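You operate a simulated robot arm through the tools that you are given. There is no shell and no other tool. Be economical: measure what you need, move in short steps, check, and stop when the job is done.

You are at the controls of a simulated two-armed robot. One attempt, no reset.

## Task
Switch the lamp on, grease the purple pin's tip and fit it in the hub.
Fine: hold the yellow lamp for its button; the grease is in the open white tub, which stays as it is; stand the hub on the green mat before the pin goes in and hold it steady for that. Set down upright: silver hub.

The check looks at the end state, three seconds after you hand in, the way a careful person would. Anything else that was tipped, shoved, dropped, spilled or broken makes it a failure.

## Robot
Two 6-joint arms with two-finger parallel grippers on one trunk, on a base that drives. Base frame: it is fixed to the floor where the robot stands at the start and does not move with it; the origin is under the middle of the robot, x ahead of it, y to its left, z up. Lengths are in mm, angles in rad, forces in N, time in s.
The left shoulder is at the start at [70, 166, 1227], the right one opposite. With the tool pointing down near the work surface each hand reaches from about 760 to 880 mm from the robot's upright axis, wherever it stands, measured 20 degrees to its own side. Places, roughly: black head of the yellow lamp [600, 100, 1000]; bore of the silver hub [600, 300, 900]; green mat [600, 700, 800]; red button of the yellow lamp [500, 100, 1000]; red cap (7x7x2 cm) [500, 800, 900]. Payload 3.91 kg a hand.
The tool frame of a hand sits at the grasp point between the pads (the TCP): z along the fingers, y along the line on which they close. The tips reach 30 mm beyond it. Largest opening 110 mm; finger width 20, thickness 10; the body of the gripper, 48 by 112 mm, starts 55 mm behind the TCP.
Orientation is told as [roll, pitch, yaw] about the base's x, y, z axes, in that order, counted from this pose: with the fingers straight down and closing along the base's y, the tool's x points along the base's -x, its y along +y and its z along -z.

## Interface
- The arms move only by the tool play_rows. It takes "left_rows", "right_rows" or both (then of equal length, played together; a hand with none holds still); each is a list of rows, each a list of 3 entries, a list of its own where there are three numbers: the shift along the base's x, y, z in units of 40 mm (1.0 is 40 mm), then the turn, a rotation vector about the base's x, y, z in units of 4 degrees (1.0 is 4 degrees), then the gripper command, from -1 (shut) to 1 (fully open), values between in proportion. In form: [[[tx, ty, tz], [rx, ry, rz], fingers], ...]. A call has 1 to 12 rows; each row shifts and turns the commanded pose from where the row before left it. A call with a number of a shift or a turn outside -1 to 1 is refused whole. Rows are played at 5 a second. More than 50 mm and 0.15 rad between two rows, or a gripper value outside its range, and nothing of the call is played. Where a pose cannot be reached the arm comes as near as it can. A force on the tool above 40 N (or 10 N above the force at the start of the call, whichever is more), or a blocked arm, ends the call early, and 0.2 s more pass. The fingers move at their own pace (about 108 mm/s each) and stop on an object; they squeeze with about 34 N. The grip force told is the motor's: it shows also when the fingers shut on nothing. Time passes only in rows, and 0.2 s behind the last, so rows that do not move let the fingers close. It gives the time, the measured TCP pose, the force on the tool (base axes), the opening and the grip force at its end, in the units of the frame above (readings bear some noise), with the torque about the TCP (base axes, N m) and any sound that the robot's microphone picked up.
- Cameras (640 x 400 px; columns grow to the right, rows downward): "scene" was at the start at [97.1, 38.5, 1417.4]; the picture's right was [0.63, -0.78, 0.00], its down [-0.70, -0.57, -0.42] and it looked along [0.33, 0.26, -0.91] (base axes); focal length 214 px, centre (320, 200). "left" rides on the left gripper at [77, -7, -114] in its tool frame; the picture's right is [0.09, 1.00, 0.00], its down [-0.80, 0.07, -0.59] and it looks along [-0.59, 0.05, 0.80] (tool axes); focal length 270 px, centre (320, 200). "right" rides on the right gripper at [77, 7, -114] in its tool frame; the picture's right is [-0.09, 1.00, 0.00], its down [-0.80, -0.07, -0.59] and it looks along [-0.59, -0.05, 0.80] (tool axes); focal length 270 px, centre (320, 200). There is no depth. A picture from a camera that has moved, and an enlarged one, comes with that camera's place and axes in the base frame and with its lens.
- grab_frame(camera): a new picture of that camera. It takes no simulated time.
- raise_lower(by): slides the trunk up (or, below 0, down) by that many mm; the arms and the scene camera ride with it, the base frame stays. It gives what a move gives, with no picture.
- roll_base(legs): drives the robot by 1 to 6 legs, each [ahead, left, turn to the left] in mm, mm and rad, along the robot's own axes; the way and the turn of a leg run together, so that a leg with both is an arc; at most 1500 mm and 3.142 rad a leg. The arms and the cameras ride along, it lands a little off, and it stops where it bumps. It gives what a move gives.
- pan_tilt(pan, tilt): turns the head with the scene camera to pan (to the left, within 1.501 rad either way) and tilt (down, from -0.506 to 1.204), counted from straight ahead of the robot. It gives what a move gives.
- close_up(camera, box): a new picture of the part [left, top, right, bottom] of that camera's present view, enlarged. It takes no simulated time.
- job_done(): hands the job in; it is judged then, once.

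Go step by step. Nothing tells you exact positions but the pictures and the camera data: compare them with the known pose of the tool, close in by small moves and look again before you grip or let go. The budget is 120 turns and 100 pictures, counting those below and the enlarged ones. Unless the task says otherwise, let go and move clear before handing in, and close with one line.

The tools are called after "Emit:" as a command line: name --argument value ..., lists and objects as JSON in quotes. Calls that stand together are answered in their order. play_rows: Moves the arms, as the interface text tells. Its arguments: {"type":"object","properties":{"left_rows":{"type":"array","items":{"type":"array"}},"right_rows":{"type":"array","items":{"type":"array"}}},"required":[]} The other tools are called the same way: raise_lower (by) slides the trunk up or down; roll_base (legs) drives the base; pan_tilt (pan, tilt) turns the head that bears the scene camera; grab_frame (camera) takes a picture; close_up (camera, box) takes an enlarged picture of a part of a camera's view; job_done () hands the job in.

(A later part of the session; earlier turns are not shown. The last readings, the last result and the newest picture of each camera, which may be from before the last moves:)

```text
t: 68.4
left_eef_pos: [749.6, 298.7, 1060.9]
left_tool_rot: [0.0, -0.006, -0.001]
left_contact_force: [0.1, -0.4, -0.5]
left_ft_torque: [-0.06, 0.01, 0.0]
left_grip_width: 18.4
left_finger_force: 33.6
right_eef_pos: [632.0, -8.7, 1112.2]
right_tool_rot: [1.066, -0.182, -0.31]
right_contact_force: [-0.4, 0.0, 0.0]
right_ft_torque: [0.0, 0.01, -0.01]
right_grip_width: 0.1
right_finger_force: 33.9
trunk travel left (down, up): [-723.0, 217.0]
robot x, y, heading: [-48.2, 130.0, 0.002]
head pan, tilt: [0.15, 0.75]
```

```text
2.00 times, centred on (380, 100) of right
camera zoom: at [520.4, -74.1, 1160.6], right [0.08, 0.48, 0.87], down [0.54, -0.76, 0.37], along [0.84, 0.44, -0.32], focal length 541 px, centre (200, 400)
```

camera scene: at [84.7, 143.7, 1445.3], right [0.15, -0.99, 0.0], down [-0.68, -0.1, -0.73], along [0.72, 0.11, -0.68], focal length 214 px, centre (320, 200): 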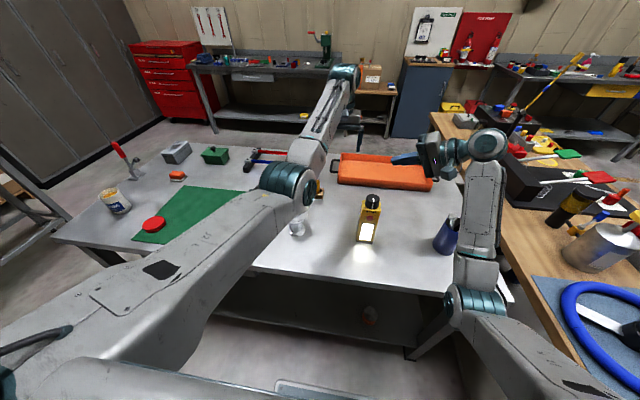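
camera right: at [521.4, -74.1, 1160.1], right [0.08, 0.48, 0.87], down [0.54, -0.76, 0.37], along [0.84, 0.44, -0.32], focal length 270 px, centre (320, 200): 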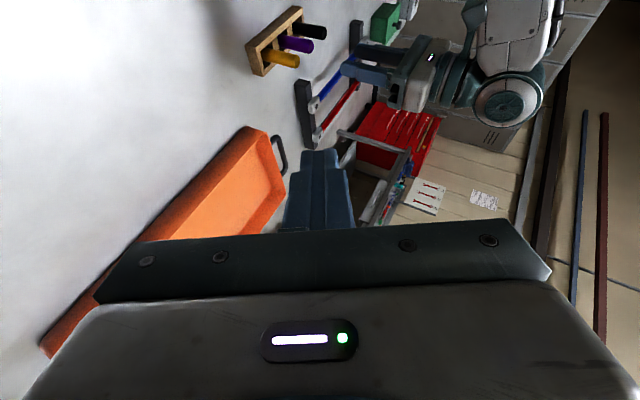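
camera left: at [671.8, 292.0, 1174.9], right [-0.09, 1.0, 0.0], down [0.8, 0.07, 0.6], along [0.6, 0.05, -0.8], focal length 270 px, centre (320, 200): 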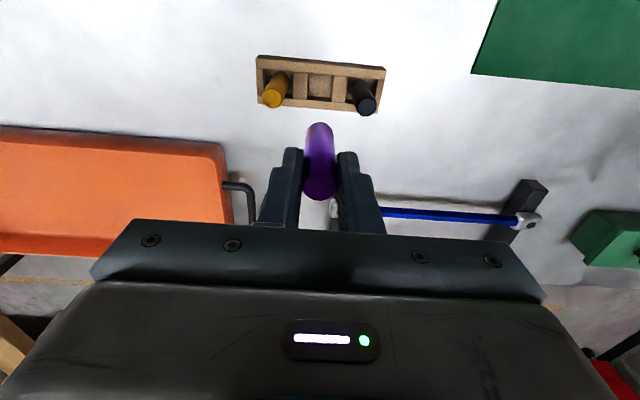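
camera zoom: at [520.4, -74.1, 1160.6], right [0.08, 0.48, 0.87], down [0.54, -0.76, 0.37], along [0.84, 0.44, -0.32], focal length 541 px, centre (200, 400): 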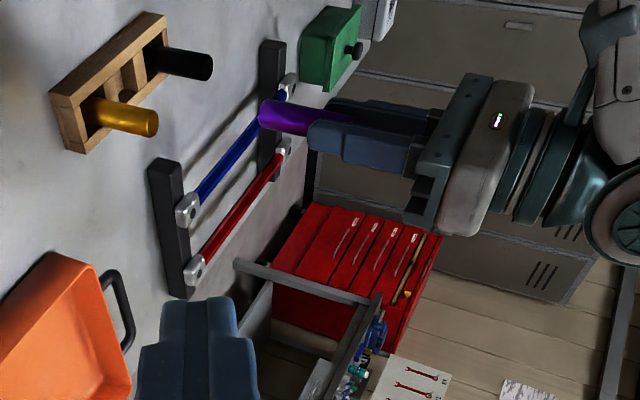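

The pin is out and upright, extending about 83 mm below the TCP, and the rack is undisturbed. I'll lift a bit more, then drive back and left toward the tub and mat.

Emit:
play_rows --left_rows '[[[0, 0, 0.8], [0, 0, 0], -1], [[0, 0, 0.5], [0, 0, 0], -1]]'

Emit:
roll_base --legs '[[-165, 0, 0], [0, 500, 0]]'

Emit:
pan_tilt --pan 0.2 --tilt 0.8

Emit:
grab_frame --camera "scene"

Emit:
grab_frame --camera "left"

```text
t: 69.0
left_eef_pos: [758.1, 299.2, 1111.4]
left_tool_rot: [0.0, -0.007, -0.003]
left_contact_force: [0.0, 0.2, -0.8]
left_ft_torque: [0.01, 0.04, 0.02]
left_grip_width: 18.7
left_finger_force: 34.7
left hand out of reach, approached as far as the arm can: row 1, 2
right_eef_pos: [631.9, -10.0, 1112.6]
right_tool_rot: [1.065, -0.182, -0.311]
right_contact_force: [-0.2, -0.9, -0.2]
right_ft_torque: [0.03, 0.04, -0.01]
right_grip_width: 0.0
right_finger_force: 34.2
trunk travel left (down, up): [-723.0, 217.0]
robot x, y, heading: [-48.6, 129.1, -0.004]
head pan, tilt: [0.15, 0.75]
```

```text
t: 72.9
left_eef_pos: [592.8, 794.8, 1111.9]
left_tool_rot: [-0.001, -0.007, 0.0]
left_contact_force: [-0.1, 0.0, 0.1]
left_ft_torque: [0.01, -0.04, 0.02]
left_grip_width: 18.6
left_finger_force: 34.0
right_eef_pos: [468.0, 489.0, 1111.9]
right_tool_rot: [1.067, -0.183, -0.309]
right_contact_force: [-0.9, -0.1, 0.1]
right_ft_torque: [0.03, 0.0, -0.03]
right_grip_width: 0.0
right_finger_force: 34.4
trunk travel left (down, up): [-723.0, 217.0]
robot x, y, heading: [-215.3, 625.5, 0.002]
head pan, tilt: [0.15, 0.75]
```

```text
t: 73.6
left_eef_pos: [594.1, 796.1, 1111.2]
left_tool_rot: [0.0, -0.007, 0.0]
left_contact_force: [-0.4, -0.5, -1.2]
left_ft_torque: [0.01, -0.05, 0.01]
left_grip_width: 18.5
left_finger_force: 34.2
right_eef_pos: [468.7, 489.2, 1112.4]
right_tool_rot: [1.067, -0.182, -0.308]
right_contact_force: [0.3, -0.1, -0.1]
right_ft_torque: [0.01, 0.0, 0.02]
right_grip_width: 0.0
right_finger_force: 34.3
trunk travel left (down, up): [-723.0, 217.0]
robot x, y, heading: [-213.1, 625.8, 0.005]
head pan, tilt: [0.201, 0.799]
```

```text
36 pictures are left
camera scene: at [-83.8, 644.3, 1441.5], right [0.2, -0.98, 0.0], down [-0.7, -0.14, -0.7], along [0.68, 0.14, -0.72], focal length 214 px, centre (320, 200)
```

scene: 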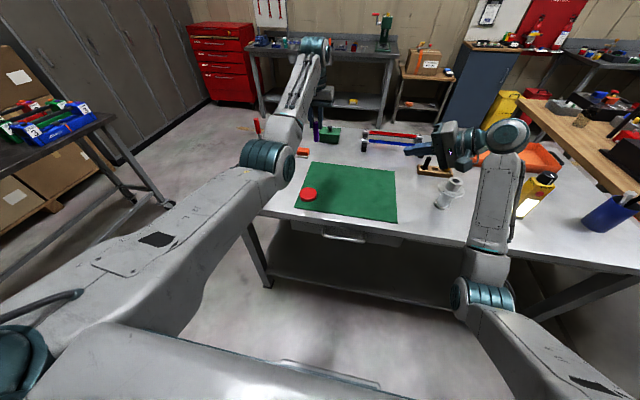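

```text
35 pictures are left
camera left: at [516.1, 789.0, 1225.1], right [-0.09, 1.0, 0.0], down [0.8, 0.07, 0.6], along [0.6, 0.05, -0.8], focal length 270 px, centre (320, 200)
```

left: 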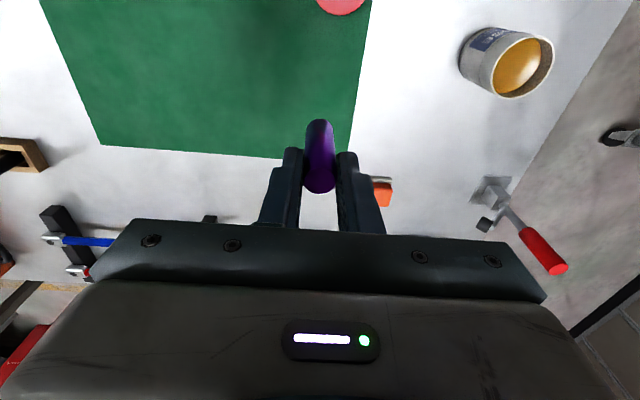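

The tub is seen at roughly (549,980) with its rim near z 940, and the toggle clamp is well behind it. I'll move the left hand over toward the tub at this height and measure again from nearer.

Emit:
play_rows --left_rows '[[[-0.3, 0.85, 0], [0, 0, 0], -1], [[-0.3, 0.85, 0], [0, 0, 0], -1], [[-0.3, 0.85, 0], [0, 0, 0], -1], [[-0.2, 0.85, 0], [0, 0, 0], -1]]'

Emit:
grab_frame --camera "left"

```text
t: 74.6
left_eef_pos: [593.7, 934.6, 1103.9]
left_tool_rot: [-0.002, -0.007, 0.001]
left_contact_force: [0.3, 0.2, -0.4]
left_ft_torque: [-0.07, 0.0, 0.0]
left_grip_width: 18.6
left_finger_force: 33.6
left hand out of reach, approached as far as the arm can: row 1, 2, 3, 4
right_eef_pos: [468.0, 489.8, 1112.0]
right_tool_rot: [1.065, -0.183, -0.309]
right_contact_force: [-0.5, 0.4, 0.5]
right_ft_torque: [-0.02, -0.01, -0.01]
right_grip_width: 0.0
right_finger_force: 34.1
trunk travel left (down, up): [-723.0, 217.0]
robot x, y, heading: [-211.5, 630.5, -0.0]
head pan, tilt: [0.201, 0.799]
```

```text
34 pictures are left
camera left: at [515.6, 927.0, 1217.9], right [-0.09, 1.0, 0.0], down [0.8, 0.07, 0.6], along [0.6, 0.05, -0.8], focal length 270 px, centre (320, 200)
```

left: 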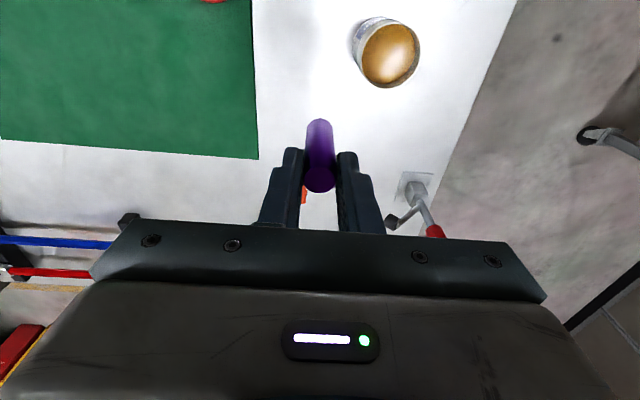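

The tub centre now triangulates to about (553,998), rim z≈923. It's slightly inside my reach limit at this height, so I'll back up 20 mm and move over the tub a bit lower (pin tip at about 975, still above the rim).

Emit:
roll_base --legs '[[-20, 0, 0]]'

Emit:
play_rows --left_rows '[[[0, 0.4, -0.4], [0, 0, 0], -1], [[-0.2, 0.6, -0.4], [0, 0, 0], -1], [[-0.3, 0.55, -0.3], [0, 0, 0], -1], [[0, 0, 0], [0, 0, 0], -1]]'

Emit:
grab_frame --camera "left"

Emit:
pan_tilt --pan 0.5 --tilt 0.6

Emit:
grab_frame --camera "scene"

```text
t: 75.3
left_eef_pos: [577.1, 931.8, 1101.1]
left_tool_rot: [0.001, -0.002, 0.0]
left_contact_force: [0.2, -1.1, -0.8]
left_ft_torque: [0.04, 0.04, 0.02]
left_grip_width: 18.1
left_finger_force: 33.3
right_eef_pos: [453.3, 489.0, 1108.6]
right_tool_rot: [1.064, -0.177, -0.308]
right_contact_force: [-0.5, -0.2, -0.4]
right_ft_torque: [0.03, 0.01, 0.02]
right_grip_width: 0.0
right_finger_force: 34.3
trunk travel left (down, up): [-723.0, 217.0]
robot x, y, heading: [-230.9, 627.9, -0.003]
head pan, tilt: [0.201, 0.799]
```

```text
t: 76.3
left_eef_pos: [554.8, 992.8, 1059.9]
left_tool_rot: [-0.001, -0.007, -0.002]
left_contact_force: [0.5, 0.5, -0.1]
left_ft_torque: [0.01, 0.05, 0.03]
left_grip_width: 18.3
left_finger_force: 33.9
right_eef_pos: [447.8, 487.1, 1111.1]
right_tool_rot: [1.065, -0.181, -0.308]
right_contact_force: [-0.2, 0.8, 0.1]
right_ft_torque: [0.01, 0.03, 0.02]
right_grip_width: 0.0
right_finger_force: 33.8
trunk travel left (down, up): [-723.0, 217.0]
robot x, y, heading: [-233.5, 627.3, 0.003]
head pan, tilt: [0.201, 0.799]
```

```text
33 pictures are left
camera left: at [477.5, 985.9, 1174.0], right [-0.09, 1.0, 0.0], down [0.8, 0.07, 0.6], along [0.6, 0.05, -0.8], focal length 270 px, centre (320, 200)
```

left: 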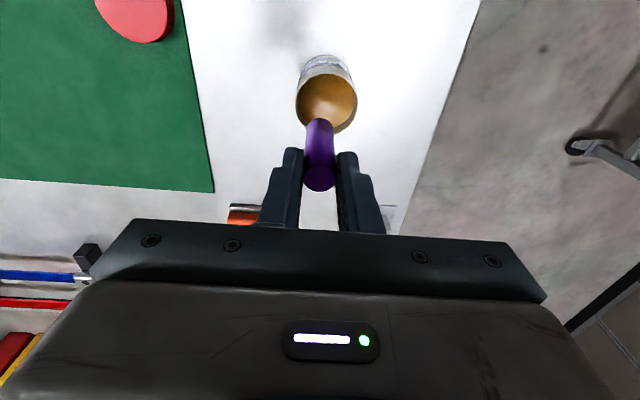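

```text
t: 77.2
left_eef_pos: [554.5, 993.3, 1059.2]
left_tool_rot: [0.0, -0.007, -0.001]
left_contact_force: [0.4, 0.1, -0.5]
left_ft_torque: [0.0, 0.04, -0.02]
left_grip_width: 18.5
left_finger_force: 34.3
right_eef_pos: [448.6, 488.6, 1112.7]
right_tool_rot: [1.067, -0.181, -0.309]
right_contact_force: [0.1, 0.5, -0.5]
right_ft_torque: [0.01, 0.01, -0.02]
right_grip_width: 0.0
right_finger_force: 33.9
trunk travel left (down, up): [-723.0, 217.0]
robot x, y, heading: [-229.0, 625.5, 0.001]
head pan, tilt: [0.499, 0.6]
```

```text
32 pictures are left
camera scene: at [-105.0, 670.3, 1458.3], right [0.48, -0.88, 0.0], down [-0.5, -0.27, -0.82], along [0.72, 0.39, -0.57], focal length 214 px, centre (320, 200)
```

scene: 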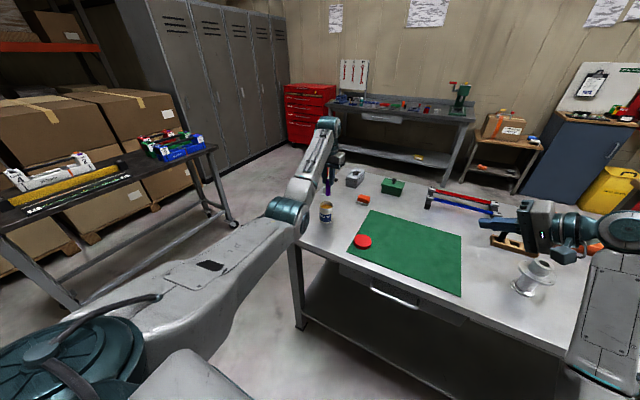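

The tub is directly below, with its centre at (554,998). I'll shift 4 mm and lower the pin's tip to just below rim level, then look.

Emit:
play_rows --left_rows '[[[0, 0.11, 0], [0, 0, 0], -1], [[0, 0, -0.8], [0, 0, 0], -1], [[0, 0, -0.8], [0, 0, 0], -1]]'

Emit:
close_up --camera "scene" --box '[290, 160, 370, 230]'

Emit:
close_up --camera "left" --box '[240, 70, 400, 200]'

```text
t: 78.0
left_eef_pos: [554.7, 998.1, 994.4]
left_tool_rot: [-0.002, -0.007, 0.001]
left_contact_force: [-0.1, 0.9, -1.1]
left_ft_torque: [0.03, -0.01, 0.04]
left_grip_width: 18.2
left_finger_force: 34.2
right_eef_pos: [449.6, 488.1, 1111.4]
right_tool_rot: [1.066, -0.181, -0.312]
right_contact_force: [0.7, 0.0, 1.1]
right_ft_torque: [-0.03, -0.02, 0.0]
right_grip_width: 0.1
right_finger_force: 34.0
trunk travel left (down, up): [-723.0, 217.0]
robot x, y, heading: [-237.6, 626.1, 0.001]
head pan, tilt: [0.499, 0.6]
```

```text
5.71 times, centred on (330, 195) of scene
camera zoom: at [-104.3, 670.6, 1458.3], right [0.48, -0.88, 0.0], down [-0.5, -0.27, -0.82], along [0.72, 0.4, -0.57], focal length 1226 px, centre (263, 229)
```

zoom: 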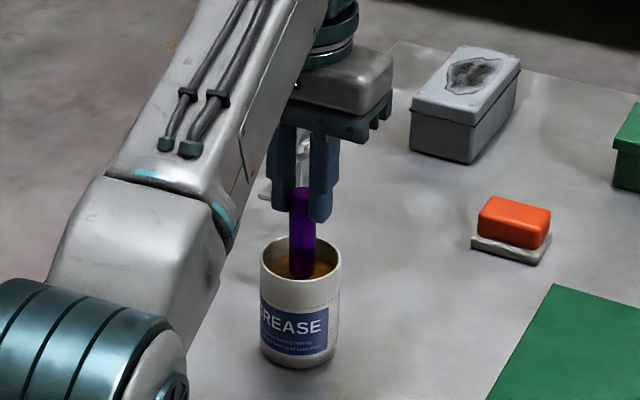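

```text
3.08 times, centred on (320, 135) of left
camera zoom: at [477.1, 991.0, 1108.9], right [-0.09, 1.0, 0.0], down [0.8, 0.07, 0.6], along [0.6, 0.05, -0.8], focal length 832 px, centre (320, 400)
```

zoom: 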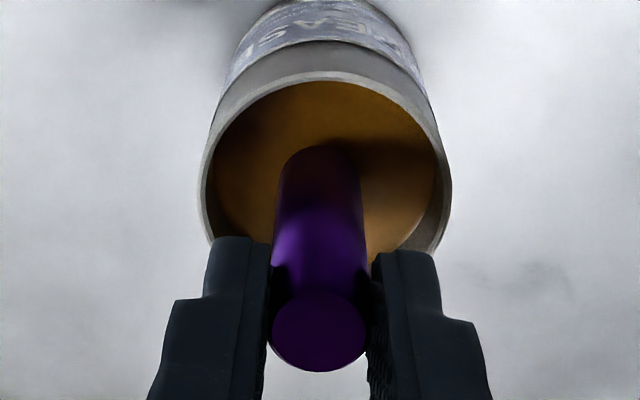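

The tip is inside the tub, about at the grease surface, with good clearance all round. I'll lower another 14 mm.

Emit:
play_rows --left_rows '[[[0, 0, -0.2], [0, 0, 0], -1], [[0, 0, -0.15], [0, 0, 0], -1], [[0, 0, 0], [0, 0, 0], -1]]'

Emit:
close_up --camera "left" --box '[240, 70, 400, 200]'

```text
t: 78.8
left_eef_pos: [551.1, 998.1, 988.0]
left_tool_rot: [0.002, -0.014, 0.001]
left_contact_force: [5.4, 3.5, 25.4]
left_ft_torque: [0.37, -0.38, -0.06]
left_grip_width: 18.4
left_finger_force: 34.1
right_eef_pos: [446.4, 486.6, 1114.6]
right_tool_rot: [1.068, -0.182, -0.31]
right_contact_force: [-0.1, 0.1, -0.3]
right_ft_torque: [0.0, -0.02, -0.01]
right_grip_width: 0.0
right_finger_force: 33.8
trunk travel left (down, up): [-723.0, 217.0]
robot x, y, heading: [-231.9, 627.9, -0.002]
head pan, tilt: [0.499, 0.6]
```

```text
3.08 times, centred on (320, 135) of left
camera zoom: at [473.2, 989.8, 1100.7], right [-0.09, 1.0, 0.0], down [0.79, 0.07, 0.61], along [0.6, 0.05, -0.8], focal length 832 px, centre (320, 400)
```

zoom: 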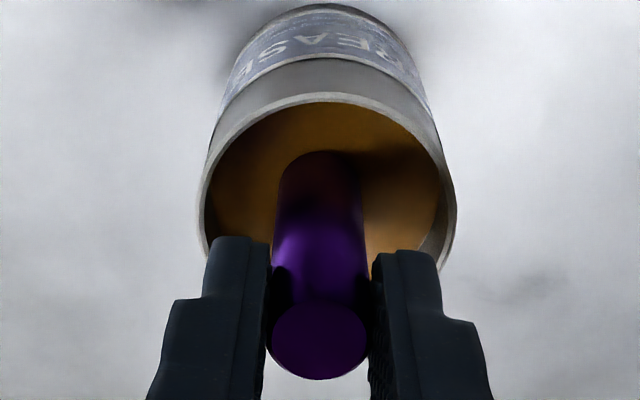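

The tip is pressed on the firm grease (25 N), and that's enough. I'll lift straight out and inspect the tip and tub.

Emit:
play_rows --left_rows '[[[0, 0, 0.3], [0, 0, 0], -1], [[0, 0, 0.8], [0, 0, 0], -1], [[0, 0, 0.8], [0, 0, 0], -1], [[0, -0.6, 0.5], [0, 0, 0], -1]]'

Emit:
close_up --camera "left" --box '[240, 70, 400, 200]'

Emit:
close_up --camera "scene" --box '[290, 140, 370, 230]'

```text
t: 79.8
left_eef_pos: [562.3, 973.6, 1076.9]
left_tool_rot: [-0.001, -0.005, 0.0]
left_contact_force: [-0.2, -0.4, -0.8]
left_ft_torque: [0.0, 0.02, 0.01]
left_grip_width: 18.0
left_finger_force: 34.2
left hand out of reach, approached as far as the arm can: row 4
right_eef_pos: [449.0, 487.4, 1112.0]
right_tool_rot: [1.067, -0.181, -0.31]
right_contact_force: [0.2, 0.4, -0.9]
right_ft_torque: [0.02, 0.0, -0.03]
right_grip_width: 0.1
right_finger_force: 33.9
trunk travel left (down, up): [-723.0, 217.0]
robot x, y, heading: [-232.8, 628.5, 0.003]
head pan, tilt: [0.499, 0.6]
```

```text
3.08 times, centred on (320, 135) of left
camera zoom: at [485.5, 966.8, 1189.6], right [-0.09, 1.0, 0.0], down [0.8, 0.07, 0.6], along [0.6, 0.05, -0.8], focal length 832 px, centre (320, 400)
```

zoom: 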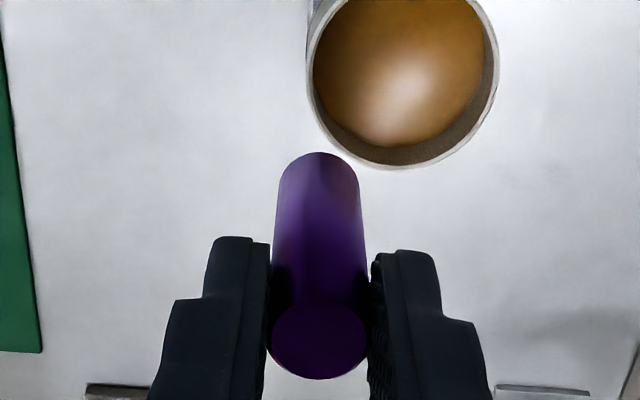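

```text
4.44 times, centred on (330, 185) of scene
camera zoom: at [-104.1, 668.3, 1458.2], right [0.48, -0.88, 0.0], down [-0.5, -0.27, -0.82], along [0.72, 0.4, -0.57], focal length 953 px, centre (276, 267)
```

zoom: 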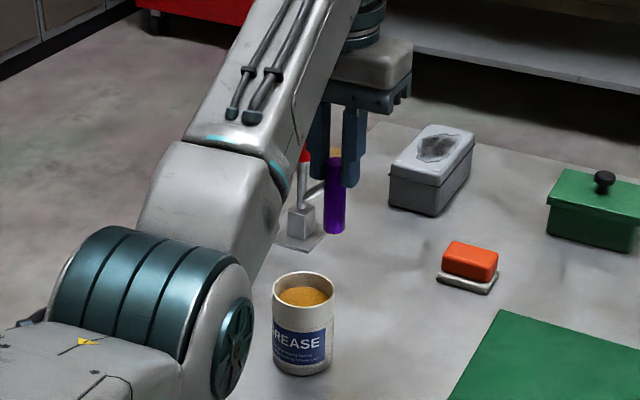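

The tub is upright and unchanged. I can't clearly see grease on the pin's tip, so I'll enlarge further.

Emit:
close_up --camera "scene" --box '[330, 160, 356, 196]'

```text
11.11 times, centred on (343, 178) of scene
camera zoom: at [-104.1, 668.3, 1458.2], right [0.48, -0.88, 0.0], down [-0.5, -0.27, -0.82], along [0.72, 0.4, -0.57], focal length 2383 px, centre (64, 444)
```

zoom: 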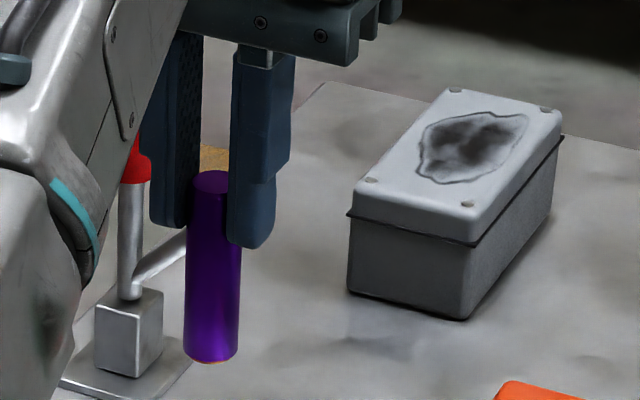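

An orange smear shows on the pin's end face, so the tip is greased. Next the right hand takes the hub: I'll roll the right hand so its fingers close horizontally.

Emit:
play_rows --right_rows '[[[0, 0, 0], [-0.395, -0.952, 0.43], -1], [[0, 0, 0], [-0.395, -0.952, 0.43], -1], [[0, 0, 0], [-0.395, -0.952, 0.43], -1], [[0, 0, 0], [-0.395, -0.952, 0.43], -1], [[0, 0, 0], [-0.395, -0.952, 0.43], -1], [[0, 0, 0], [-0.395, -0.952, 0.43], -1], [[0, 0, 0], [-0.395, -0.952, 0.43], -1], [[0, 0, 0], [-0.395, -0.952, 0.43], -1], [[0, 0, 0], [-0.395, -0.952, 0.43], -1]]'

Emit:
play_rows --right_rows '[[[0, 0, 0], [-0.395, -0.952, 0.43], 0.2], [[0, 0, 0], [-0.395, -0.952, 0.43], 0.2], [[0, 0, 0], [-0.395, -0.952, 0.43], 0.2], [[0, 0, 0], [-0.395, -0.952, 0.43], 0.2], [[0, 0, 0], [-0.395, -0.952, 0.43], 0.2], [[0, 0, 0], [-0.395, -0.952, 0.43], 0.2], [[0, 0, 0], [-0.395, -0.952, 0.43], 0.2], [[0, 0, 0], [-0.395, -0.952, 0.43], 0.2]]'

Emit:
pan_tilt --pan -0.2 --tilt 0.75

Emit:
grab_frame --camera "scene"

```text
t: 81.8
left_eef_pos: [561.3, 975.8, 1077.2]
left_tool_rot: [0.001, -0.008, 0.0]
left_contact_force: [0.0, -0.2, -0.5]
left_ft_torque: [0.02, 0.02, 0.01]
left_grip_width: 18.5
left_finger_force: 33.8
right_eef_pos: [448.5, 488.8, 1111.2]
right_tool_rot: [0.871, -0.808, 0.069]
right_contact_force: [0.1, -0.7, 0.0]
right_ft_torque: [-0.06, 0.03, -0.01]
right_grip_width: 0.0
right_finger_force: 34.2
trunk travel left (down, up): [-723.0, 217.0]
robot x, y, heading: [-233.5, 625.8, -0.003]
head pan, tilt: [0.499, 0.6]
```

```text
t: 83.5
left_eef_pos: [562.9, 975.5, 1076.3]
left_tool_rot: [0.0, -0.008, 0.001]
left_contact_force: [0.1, 0.3, 0.2]
left_ft_torque: [0.01, 0.01, -0.02]
left_grip_width: 18.9
left_finger_force: 34.1
right_eef_pos: [448.3, 488.3, 1113.0]
right_tool_rot: [0.002, -1.169, 1.065]
right_contact_force: [0.0, 0.2, -0.6]
right_ft_torque: [0.0, -0.01, -0.03]
right_grip_width: 66.1
right_finger_force: 0.0
trunk travel left (down, up): [-723.0, 217.0]
robot x, y, heading: [-233.5, 629.0, -0.008]
head pan, tilt: [0.499, 0.6]
```

```text
t: 84.6
left_eef_pos: [562.0, 975.4, 1075.6]
left_tool_rot: [-0.002, -0.007, 0.0]
left_contact_force: [-0.3, 0.5, -1.6]
left_ft_torque: [0.01, -0.01, -0.01]
left_grip_width: 18.6
left_finger_force: 34.1
right_eef_pos: [448.1, 489.0, 1112.4]
right_tool_rot: [0.008, -1.168, 1.061]
right_contact_force: [-0.6, -0.3, -0.2]
right_ft_torque: [0.03, 0.03, 0.0]
right_grip_width: 66.0
right_finger_force: 0.2
trunk travel left (down, up): [-723.0, 217.0]
robot x, y, heading: [-232.0, 629.6, -0.004]
head pan, tilt: [-0.201, 0.75]
```

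```text
25 pictures are left
camera scene: at [-101.4, 611.5, 1445.5], right [-0.2, -0.98, 0.0], down [-0.67, 0.14, -0.73], along [0.72, -0.14, -0.68], focal length 214 px, centre (320, 200)
```

scene: 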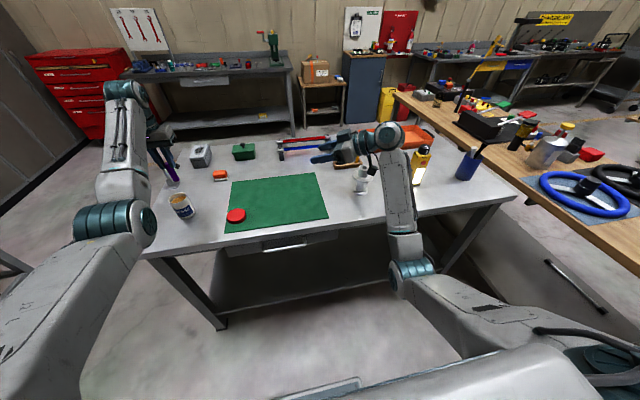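

Orientation is right. I'll carry the right hand past the hub at height to its right side.

Emit:
play_rows --right_rows '[[[0, -0.95, 0], [0, 0, 0], 0.3], [[0, -0.95, 0], [0, 0, 0], 0.3], [[0, -0.95, 0], [0, 0, 0], 0.3], [[0.1, -0.95, 0], [0, 0, 0], 0.3], [[0.2, -0.95, 0], [0, 0, 0], 0.3], [[0.4, -0.9, 0], [0, 0, 0], 0.3], [[0.4, -0.6, -0.5], [0, 0, 0], 0.3], [[0.4, -0.2, -0.8], [0, 0, 0], 0.3], [[0.2, 0, -0.9], [0, 0, 0], 0.3]]'

Emit:
grab_frame --camera "right"

```text
t: 86.6
left_eef_pos: [563.0, 975.0, 1075.6]
left_tool_rot: [-0.002, -0.005, 0.0]
left_contact_force: [-0.1, -0.2, -0.4]
left_ft_torque: [-0.01, 0.01, 0.0]
left_grip_width: 18.4
left_finger_force: 34.1
right_eef_pos: [516.9, 230.3, 1023.9]
right_tool_rot: [0.007, -1.168, 1.06]
right_contact_force: [0.7, 0.3, 0.3]
right_ft_torque: [0.03, 0.02, 0.0]
right_grip_width: 71.7
right_finger_force: 0.0
trunk travel left (down, up): [-723.0, 217.0]
robot x, y, heading: [-235.0, 629.3, -0.001]
head pan, tilt: [-0.201, 0.75]
```

```text
24 pictures are left
camera right: at [445.9, 115.1, 999.0], right [-0.86, 0.51, 0.08], down [-0.05, -0.24, 0.97], along [0.52, 0.83, 0.23], focal length 270 px, centre (320, 200)
```

right: 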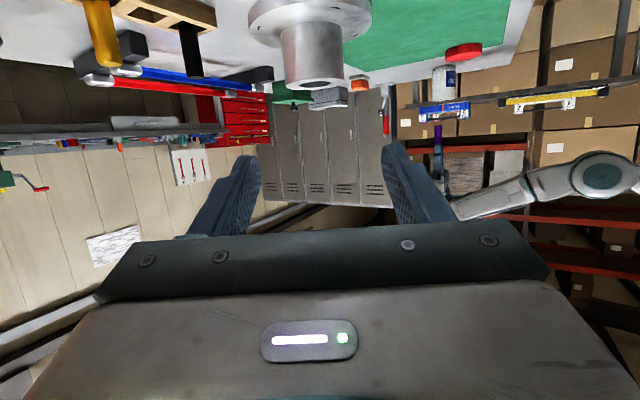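

The hub's boss is aligned with the hand within about 1–2 mm, top z≈960, flange z≈925. I'll descend to grasp height just short of the hub and check.

Emit:
play_rows --right_rows '[[[-0.1, -0.1, -0.9], [0, 0, 0], 0.3], [[0, 0, -0.92], [0, 0, 0], 0.3], [[0, 0, 0], [0, 0, 0], 0.3]]'

Emit:
grab_frame --camera "right"

```text
t: 87.4
left_eef_pos: [562.5, 974.9, 1077.3]
left_tool_rot: [-0.002, -0.006, -0.001]
left_contact_force: [0.1, 0.8, -0.6]
left_ft_torque: [-0.01, 0.04, 0.02]
left_grip_width: 18.7
left_finger_force: 33.9
right_eef_pos: [512.2, 226.9, 952.6]
right_tool_rot: [0.004, -1.169, 1.061]
right_contact_force: [0.1, 0.2, -0.3]
right_ft_torque: [-0.02, 0.0, -0.01]
right_grip_width: 71.4
right_finger_force: 0.1
trunk travel left (down, up): [-723.0, 217.0]
robot x, y, heading: [-232.2, 630.7, -0.005]
head pan, tilt: [-0.201, 0.75]
```

```text
23 pictures are left
camera right: at [441.0, 111.5, 927.1], right [-0.86, 0.51, 0.08], down [-0.05, -0.24, 0.97], along [0.52, 0.83, 0.23], focal length 270 px, centre (320, 200)
```

right: 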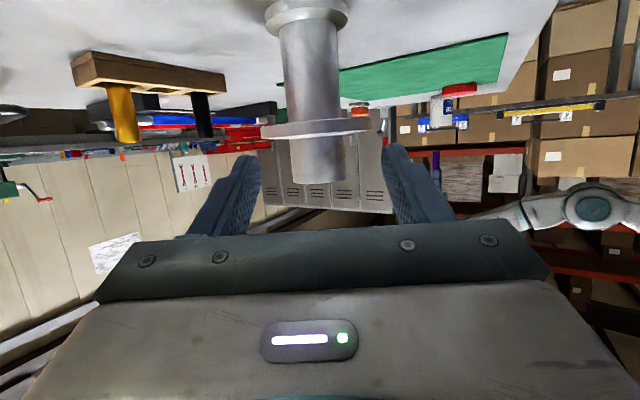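

Clear picture: flange top is about 927 and boss top 960, so the fingers pass above the flange. I'll slide in horizontally around the boss and close.

Emit:
play_rows --right_rows '[[[0.33, 0.52, 0], [0, 0, 0], 0.3], [[0.33, 0.52, 0], [0, 0, 0], 0.3], [[0.33, 0.52, 0], [0, 0, 0], 0.3], [[0, 0, 0], [0, 0, 0], -0.1], [[0, 0, 0], [0, 0, 0], -1], [[0, 0, 0], [0, 0, 0], -1], [[0, 0, 0], [0, 0, 0], -1]]'

Emit:
grab_frame --camera "right"

```text
t: 89.0
left_eef_pos: [561.9, 975.6, 1075.9]
left_tool_rot: [0.0, -0.004, 0.0]
left_contact_force: [0.3, -0.5, -1.2]
left_ft_torque: [0.0, -0.03, 0.0]
left_grip_width: 18.6
left_finger_force: 33.9
right_eef_pos: [552.7, 288.3, 951.3]
right_tool_rot: [0.008, -1.167, 1.061]
right_contact_force: [-0.7, -0.1, 0.1]
right_ft_torque: [0.04, -0.02, -0.03]
right_grip_width: 42.6
right_finger_force: 34.0
trunk travel left (down, up): [-723.0, 217.0]
robot x, y, heading: [-230.6, 623.7, 0.002]
head pan, tilt: [-0.201, 0.75]
```

```text
22 pictures are left
camera right: at [481.8, 173.8, 926.4], right [-0.86, 0.51, 0.08], down [-0.05, -0.24, 0.97], along [0.52, 0.83, 0.23], focal length 270 px, centre (320, 200)
```

right: 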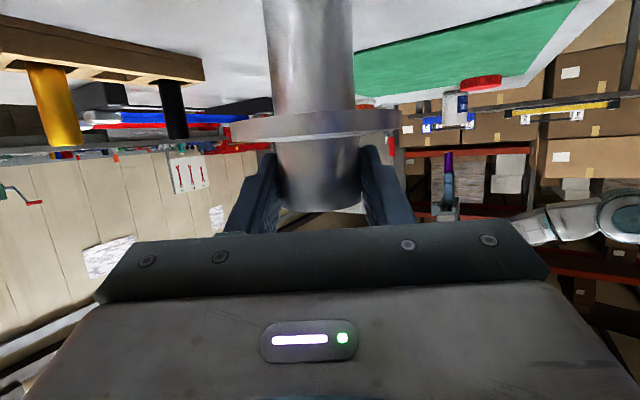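

The hub is gripped (42.6 mm). I'll lift 60 mm and carry it level to over the mat near (540,600).

Emit:
play_rows --right_rows '[[[0, 0, 0.4], [0, 0, 0], -1], [[0, 0, 0.6], [0, 0, 0], -1], [[0, 0, 0.5], [0, 0, 0], -1], [[0, 0.6, 0], [0, 0, 0], -1], [[-0.05, 0.8, 0], [0, 0, 0], -1], [[-0.05, 0.9, 0], [0, 0, 0], -1], [[-0.1, 0.9, 0], [0, 0, 0], -1], [[-0.1, 0.9, 0], [0, 0, 0], -1], [[-0.1, 0.9, 0], [0, 0, 0], -1], [[0, 0.9, 0], [0, 0, 0], -1], [[0, 0.9, 0], [0, 0, 0], -1], [[0, 0.6, 0], [0, 0, 0], -1]]'

Emit:
grab_frame --camera "right"

Emit:
pan_tilt --pan 0.0 --tilt 0.85

Emit:
grab_frame --camera "scene"

```text
t: 91.6
left_eef_pos: [562.8, 976.0, 1075.9]
left_tool_rot: [-0.002, -0.007, 0.001]
left_contact_force: [0.8, -0.2, -0.3]
left_ft_torque: [-0.01, 0.01, 0.0]
left_grip_width: 18.8
left_finger_force: 34.0
right_eef_pos: [536.6, 584.9, 1011.5]
right_tool_rot: [0.002, -1.166, 1.062]
right_contact_force: [1.0, 0.5, -0.1]
right_ft_torque: [0.0, 0.01, 0.01]
right_grip_width: 0.0
right_finger_force: 33.7
trunk travel left (down, up): [-723.0, 217.0]
robot x, y, heading: [-235.0, 627.1, -0.002]
head pan, tilt: [-0.201, 0.75]
```

```text
21 pictures are left
camera right: at [465.4, 470.7, 987.2], right [-0.85, 0.51, 0.08], down [-0.05, -0.24, 0.97], along [0.52, 0.83, 0.23], focal length 270 px, centre (320, 200)
```

right: 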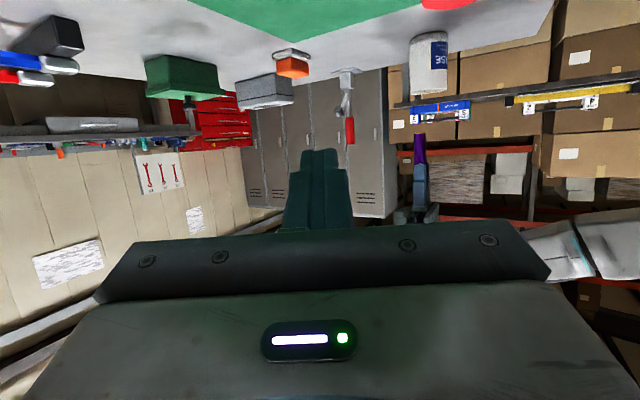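

```text
t: 92.3
left_eef_pos: [562.1, 975.4, 1075.8]
left_tool_rot: [0.001, -0.008, 0.001]
left_contact_force: [0.3, 0.3, -0.3]
left_ft_torque: [0.01, 0.02, 0.0]
left_grip_width: 18.4
left_finger_force: 34.0
right_eef_pos: [536.1, 583.6, 1012.0]
right_tool_rot: [0.007, -1.168, 1.062]
right_contact_force: [-0.1, 0.2, -0.6]
right_ft_torque: [0.0, 0.03, -0.01]
right_grip_width: 0.0
right_finger_force: 33.7
trunk travel left (down, up): [-723.0, 217.0]
robot x, y, heading: [-231.7, 628.5, 0.005]
head pan, tilt: [0.0, 0.85]
```

```text
20 pictures are left
camera scene: at [-104.4, 627.7, 1437.5], right [0.0, -1.0, 0.0], down [-0.75, 0.0, -0.66], along [0.66, 0.0, -0.75], focal length 214 px, centre (320, 200)
```

scene: 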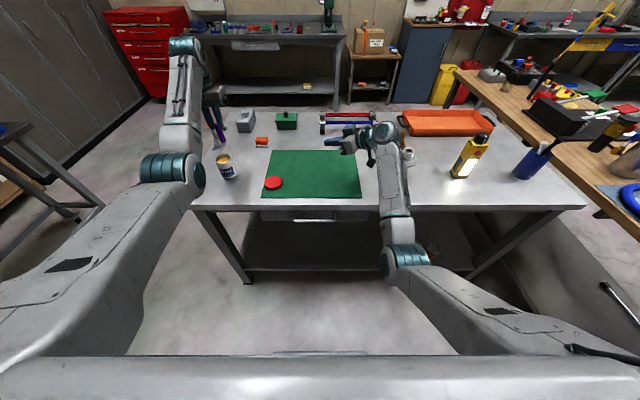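

The hub slipped out of the grip during the lift. I'll check whether it still stands.

Emit:
close_up --camera "scene" --box '[340, 110, 500, 210]'

```text
4.00 times, centred on (420, 160) of scene
camera zoom: at [-104.4, 627.7, 1437.5], right [0.0, -1.0, 0.0], down [-0.75, 0.0, -0.66], along [0.66, 0.0, -0.75], focal length 858 px, centre (-80, 360)
```

zoom: 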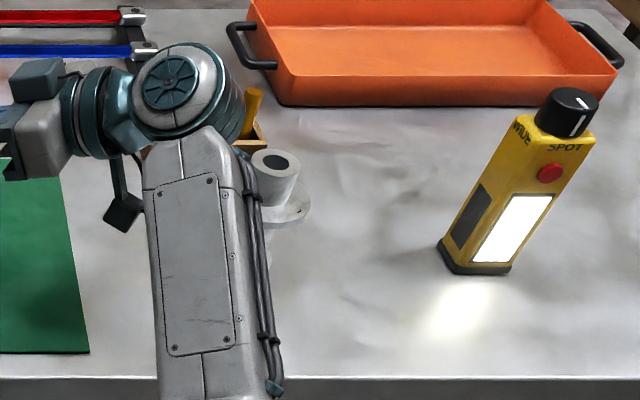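

The hub still stands upright in place; it's too heavy for friction on the smooth boss. I'll instead grip the barrel under the flange so the flange rests on the fingers, which needs a flatter hand rolled 180° with its camera up. I'll shift the base right and start rolling.

Emit:
roll_base --legs '[[0, -80, 0]]'

Emit:
play_rows --right_rows '[[[0, 0, 0.6], [0.556, 1.0, -0.486], -1], [[0, 0, 0.6], [0.556, 1.0, -0.486], -1], [[0, 0, 0], [0.556, 1.0, -0.486], -1], [[0, 0, 0], [0.556, 1.0, -0.486], -1], [[0, 0, 0], [0.556, 1.0, -0.486], -1], [[0, 0, 0], [0.556, 1.0, -0.486], -1], [[0, 0, 0], [0.556, 1.0, -0.486], -1], [[0, 0, 0], [0.556, 1.0, -0.486], -1], [[0, 0, 0], [0.556, 1.0, -0.486], -1], [[0, 0, 0], [0.556, 1.0, -0.486], -1], [[0, 0, 0], [0.556, 1.0, -0.486], -1], [[0, 0, 0], [0.556, 1.0, -0.486], -1]]'

Emit:
play_rows --right_rows '[[[0, 0, 0], [0.556, 1.0, -0.486], -1], [[0, 0, 0], [0.556, 1.0, -0.486], -1], [[0, 0, 0], [0.556, 1.0, -0.486], -1], [[0, 0, 0], [0.556, 1.0, -0.486], -1], [[0, 0, 0], [0.556, 1.0, -0.486], -1], [[0, 0, 0], [0.556, 1.0, -0.486], -1], [[0, 0, 0], [0.556, 1.0, -0.486], -1], [[0, 0, 0], [0.556, 1.0, -0.486], -1], [[0, 0, 0], [0.556, 1.0, -0.486], -1], [[0, 0, 0], [0.556, 1.0, -0.486], -1], [[0, 0, 0], [0.556, 1.0, -0.486], -1], [[0, 0, 0], [0.556, 1.0, -0.486], -1]]'

```text
t: 93.4
left_eef_pos: [561.7, 898.4, 1077.3]
left_tool_rot: [-0.003, -0.006, 0.001]
left_contact_force: [-0.3, 0.5, -1.8]
left_ft_torque: [0.02, -0.04, 0.02]
left_grip_width: 18.7
left_finger_force: 33.6
right_eef_pos: [535.9, 507.2, 1012.1]
right_tool_rot: [0.005, -1.167, 1.063]
right_contact_force: [-0.9, 0.2, 0.8]
right_ft_torque: [0.0, -0.02, 0.01]
right_grip_width: 0.0
right_finger_force: 34.3
trunk travel left (down, up): [-723.0, 217.0]
robot x, y, heading: [-232.3, 549.9, 0.003]
head pan, tilt: [0.0, 0.85]
```

```text
t: 96.0
left_eef_pos: [562.4, 898.2, 1076.4]
left_tool_rot: [0.001, -0.005, 0.0]
left_contact_force: [-0.3, 0.2, -0.6]
left_ft_torque: [0.01, 0.01, 0.0]
left_grip_width: 18.8
left_finger_force: 33.7
right_eef_pos: [536.9, 506.2, 1059.2]
right_tool_rot: [1.116, -0.48, -0.281]
right_contact_force: [0.0, 0.1, 0.1]
right_ft_torque: [-0.01, -0.04, -0.01]
right_grip_width: 0.0
right_finger_force: 33.7
trunk travel left (down, up): [-723.0, 217.0]
robot x, y, heading: [-237.3, 547.6, -0.001]
head pan, tilt: [0.0, 0.85]
```

```text
t: 98.6
left_eef_pos: [563.2, 897.5, 1076.1]
left_tool_rot: [0.001, -0.004, 0.0]
left_contact_force: [0.4, 0.4, -0.7]
left_ft_torque: [-0.01, -0.04, 0.0]
left_grip_width: 18.5
left_finger_force: 33.8
right_eef_pos: [536.2, 506.4, 1059.6]
right_tool_rot: [1.123, 0.47, -0.72]
right_contact_force: [0.0, 0.8, 0.4]
right_ft_torque: [-0.01, 0.02, 0.01]
right_grip_width: 0.1
right_finger_force: 34.0
trunk travel left (down, up): [-723.0, 217.0]
robot x, y, heading: [-231.1, 553.0, -0.003]
head pan, tilt: [0.0, 0.85]
```

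Rolling works without hitting a limit. I'll finish the roll, then flatten the hand by 13° while opening it and moving back.

Emit:
play_rows --right_rows '[[[0, 0, 0], [0.556, 1.0, -0.486], -1], [[0, 0, 0], [0.556, 1.0, -0.486], -1], [[0, 0, 0], [0.556, 1.0, -0.486], -1], [[0, 0, 0], [0.556, 1.0, -0.486], -1], [[0, 0, 0], [0.556, 1.0, -0.486], -1], [[0, 0, 0], [0.556, 1.0, -0.486], -1], [[0, 0, 0], [0.556, 1.0, -0.486], -1], [[0, 0, 0], [0.556, 1.0, -0.486], -1], [[0, 0, 0], [0.556, 1.0, -0.486], -1], [[0, 0, 0], [0.556, 1.0, -0.486], -1], [[0, 0, 0], [0.556, 1.0, -0.486], -1], [[0, 0, 0], [0.556, 1.0, -0.486], -1]]'

Emit:
play_rows --right_rows '[[[0, -0.9, 0], [0.72, -0.4, 0], 0.3], [[0, -0.9, 0], [0.72, -0.4, 0], 0.3], [[0, -0.9, 0], [0.72, -0.4, 0], 0.3], [[0, -0.9, 0], [0.68, -0.38, 0], 0.3], [[0, -0.9, 0], [0, 0, 0], 0.3], [[-0.2, -0.9, 0], [0, 0, 0], 0.3], [[-0.2, -0.9, 0], [0, 0, 0], 0.3]]'

Emit:
grab_frame --camera "right"

```text
t: 101.2
left_eef_pos: [561.3, 897.1, 1075.3]
left_tool_rot: [0.0, -0.006, 0.001]
left_contact_force: [0.5, 0.0, -0.5]
left_ft_torque: [0.01, -0.01, -0.01]
left_grip_width: 18.7
left_finger_force: 34.3
right_eef_pos: [536.3, 506.8, 1059.1]
right_tool_rot: [0.043, 1.17, -2.033]
right_contact_force: [0.7, -0.1, -0.2]
right_ft_torque: [-0.02, 0.01, 0.02]
right_grip_width: 0.1
right_finger_force: 34.0
trunk travel left (down, up): [-723.0, 217.0]
robot x, y, heading: [-235.3, 545.6, -0.001]
head pan, tilt: [0.0, 0.85]
```

```text
t: 102.8
left_eef_pos: [561.5, 896.8, 1076.4]
left_tool_rot: [0.002, -0.006, -0.001]
left_contact_force: [-0.1, -0.9, -0.7]
left_ft_torque: [0.01, 0.0, 0.01]
left_grip_width: 18.8
left_finger_force: 34.2
right_eef_pos: [519.6, 252.6, 1059.0]
right_tool_rot: [0.11, 1.402, -1.97]
right_contact_force: [-0.2, -0.1, 0.7]
right_ft_torque: [-0.03, 0.04, 0.01]
right_grip_width: 71.5
right_finger_force: 0.0
trunk travel left (down, up): [-723.0, 217.0]
robot x, y, heading: [-232.9, 552.1, 0.003]
head pan, tilt: [0.0, 0.85]
```

```text
18 pictures are left
camera right: at [476.6, 163.6, 1156.7], right [0.87, -0.5, -0.07], down [-0.4, -0.6, -0.69], along [0.3, 0.62, -0.72], focal length 270 px, centre (320, 200)
```

right: 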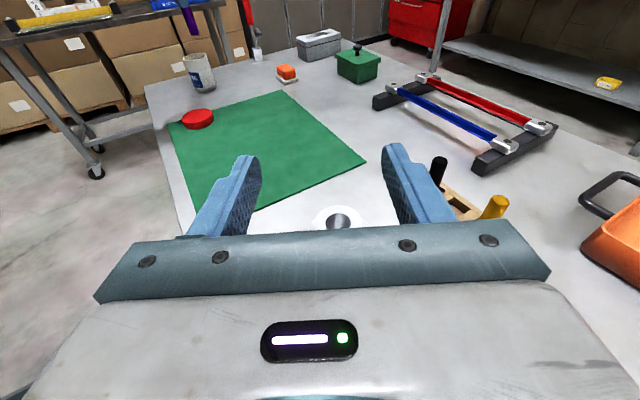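

The hand is now flat, closing horizontally with the camera on top, and the hub reads at about (558,300). I'll lower beside the hub to barrel height and check.

Emit:
play_rows --right_rows '[[[-0.19, -0.84, 0], [0, 0, 0], 0.3], [[0, 0, -0.9], [0, 0, 0], 0.3], [[0, 0, -0.9], [0, 0, 0], 0.3], [[0, 0, -0.9], [0, 0, 0], 0.3], [[0, 0, -0.9], [0, 0, 0], 0.3], [[0, 0, -0.42], [0, 0, 0], 0.3], [[0, 0, 0], [0, 0, 0], 0.3]]'

Emit:
grab_frame --camera "right"

Emit:
close_up --camera "scene" --box '[340, 110, 500, 210]'

```text
t: 104.4
left_eef_pos: [561.3, 897.6, 1076.6]
left_tool_rot: [-0.001, -0.005, -0.001]
left_contact_force: [0.3, 0.5, 0.6]
left_ft_torque: [0.03, -0.01, 0.0]
left_grip_width: 18.8
left_finger_force: 33.9
right_eef_pos: [512.9, 221.5, 898.8]
right_tool_rot: [0.113, 1.4, -1.966]
right_contact_force: [0.4, 0.2, -0.4]
right_ft_torque: [-0.03, 0.0, 0.02]
right_grip_width: 71.3
right_finger_force: 0.0
trunk travel left (down, up): [-723.0, 217.0]
robot x, y, heading: [-230.7, 547.1, 0.003]
head pan, tilt: [0.0, 0.85]
```

```text
17 pictures are left
camera right: at [469.0, 132.2, 995.7], right [0.86, -0.5, -0.07], down [-0.4, -0.6, -0.69], along [0.3, 0.62, -0.72], focal length 270 px, centre (320, 200)
```

right: 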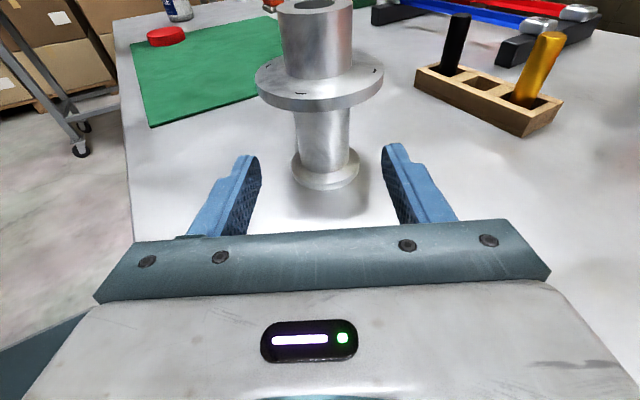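

```text
4.00 times, centred on (420, 160) of scene
camera zoom: at [-104.7, 549.3, 1437.5], right [0.0, -1.0, 0.0], down [-0.75, 0.0, -0.66], along [0.66, 0.0, -0.75], focal length 858 px, centre (-80, 360)
```

zoom: 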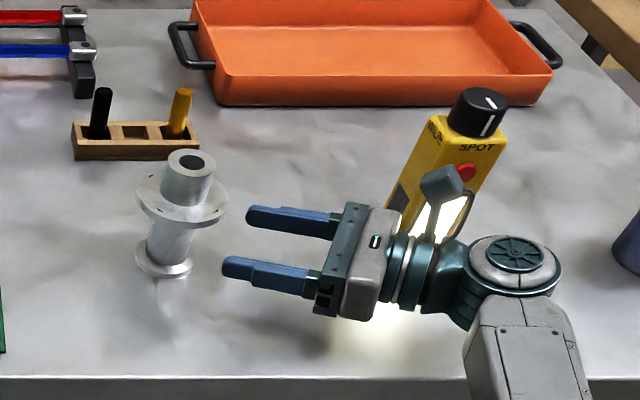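

The view confirms a clear lane under the flange and centred alignment. I'll slide in and close on the barrel.

Emit:
play_rows --right_rows '[[[0.34, 0.596, 0], [0, 0, 0], 0.3], [[0.34, 0.596, 0], [0, 0, 0], 0.3], [[0.34, 0.596, 0], [0, 0, 0], 0.3], [[0, 0, 0], [0, 0, 0], -0.1], [[0, 0, 0], [0, 0, 0], -1], [[0, 0, 0], [0, 0, 0], -1], [[0, 0, 0], [0, 0, 0], -1]]'

Emit:
close_up --camera "scene" --box '[340, 110, 500, 210]'

```text
t: 106.0
left_eef_pos: [560.8, 896.8, 1075.3]
left_tool_rot: [0.001, -0.004, 0.001]
left_contact_force: [-0.3, 0.3, 0.1]
left_ft_torque: [0.03, -0.01, -0.02]
left_grip_width: 18.6
left_finger_force: 34.0
right_eef_pos: [553.2, 294.3, 897.4]
right_tool_rot: [0.112, 1.398, -1.97]
right_contact_force: [0.6, 0.7, 0.2]
right_ft_torque: [0.05, 0.06, -0.02]
right_grip_width: 41.6
right_finger_force: 33.9
trunk travel left (down, up): [-723.0, 217.0]
robot x, y, heading: [-235.2, 548.7, -0.001]
head pan, tilt: [0.0, 0.85]
```

```text
4.00 times, centred on (420, 160) of scene
camera zoom: at [-104.2, 549.5, 1437.4], right [0.0, -1.0, 0.0], down [-0.75, 0.0, -0.66], along [0.66, 0.0, -0.75], focal length 858 px, centre (-80, 360)
```

zoom: 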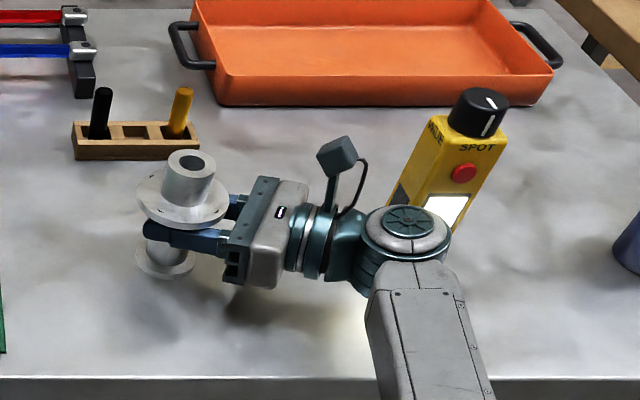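

The barrel is gripped (41.6 mm) under the flange. I'll lift slowly by 25 mm and check.

Emit:
play_rows --right_rows '[[[0, 0, 0.12], [0, 0, 0], -1], [[0, 0, 0.12], [0, 0, 0], -1], [[0, 0, 0.12], [0, 0, 0], -1], [[0, 0, 0.13], [0, 0, 0], -1], [[0, 0, 0.13], [0, 0, 0], -1], [[0, 0, 0], [0, 0, 0], -1]]'

Emit:
close_up --camera "scene" --box '[340, 110, 500, 210]'

```text
t: 107.4
left_eef_pos: [563.7, 898.1, 1075.0]
left_tool_rot: [-0.001, -0.005, 0.0]
left_contact_force: [0.1, -0.6, -0.4]
left_ft_torque: [-0.02, -0.05, 0.02]
left_grip_width: 18.3
left_finger_force: 34.1
right_eef_pos: [553.4, 292.7, 922.6]
right_tool_rot: [0.106, 1.398, -1.972]
right_contact_force: [-0.2, 0.2, -3.6]
right_ft_torque: [-0.02, 0.01, -0.02]
right_grip_width: 41.5
right_finger_force: 34.0
trunk travel left (down, up): [-723.0, 217.0]
robot x, y, heading: [-231.1, 546.9, -0.002]
head pan, tilt: [0.0, 0.85]
```

```text
4.00 times, centred on (420, 160) of scene
camera zoom: at [-103.5, 549.1, 1437.3], right [0.0, -1.0, 0.0], down [-0.75, 0.0, -0.66], along [0.66, 0.0, -0.75], focal length 858 px, centre (-80, 360)
```

zoom: 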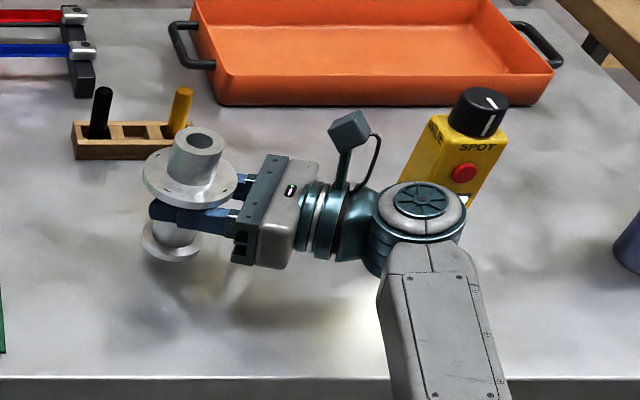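

The hub is up and upright, only about 0.4 kg. I'll raise a bit more and carry it to over the mat.

Emit:
play_rows --right_rows '[[[0, 0, 0.3], [0, 0, 0], -1], [[0, 0.3, 0.1], [0, 0, 0], -1], [[-0.05, 0.6, 0], [0, 0, 0], -1], [[-0.05, 0.7, 0], [0, 0, 0], -1], [[-0.05, 0.7, 0], [0, 0, 0], -1], [[-0.05, 0.7, 0], [0, 0, 0], -1], [[-0.05, 0.7, 0], [0, 0, 0], -1], [[-0.05, 0.7, 0], [0, 0, 0], -1], [[-0.05, 0.7, 0], [0, 0, 0], -1], [[-0.05, 0.7, 0], [0, 0, 0], -1], [[-0.03, 0.7, 0], [0, 0, 0], -1], [[0, 0.4, 0], [0, 0, 0], -1]]'

Emit:
grab_frame --camera "scene"

```text
t: 110.0
left_eef_pos: [563.5, 896.8, 1075.8]
left_tool_rot: [-0.001, -0.005, 0.0]
left_contact_force: [0.1, 0.0, -0.5]
left_ft_torque: [-0.05, -0.03, 0.0]
left_grip_width: 18.8
left_finger_force: 34.0
right_eef_pos: [536.6, 569.6, 939.2]
right_tool_rot: [0.11, 1.395, -1.967]
right_contact_force: [0.1, 0.1, -3.6]
right_ft_torque: [-0.04, 0.02, 0.01]
right_grip_width: 41.3
right_finger_force: 34.2
trunk travel left (down, up): [-723.0, 217.0]
robot x, y, heading: [-234.2, 548.1, 0.002]
head pan, tilt: [0.0, 0.85]
```

```text
13 pictures are left
camera scene: at [-103.6, 550.0, 1437.4], right [0.0, -1.0, 0.0], down [-0.75, 0.0, -0.66], along [0.66, 0.0, -0.75], focal length 214 px, centre (320, 200)
```

scene: 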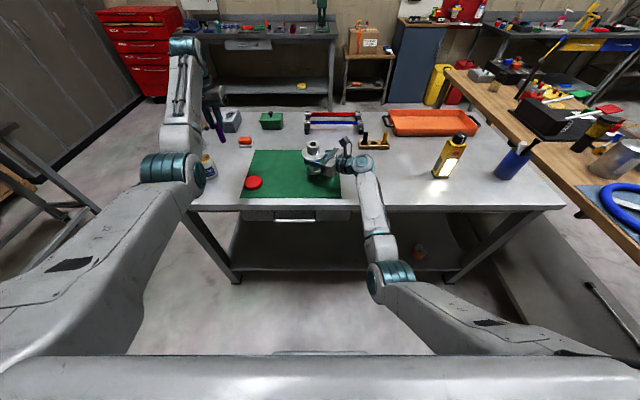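

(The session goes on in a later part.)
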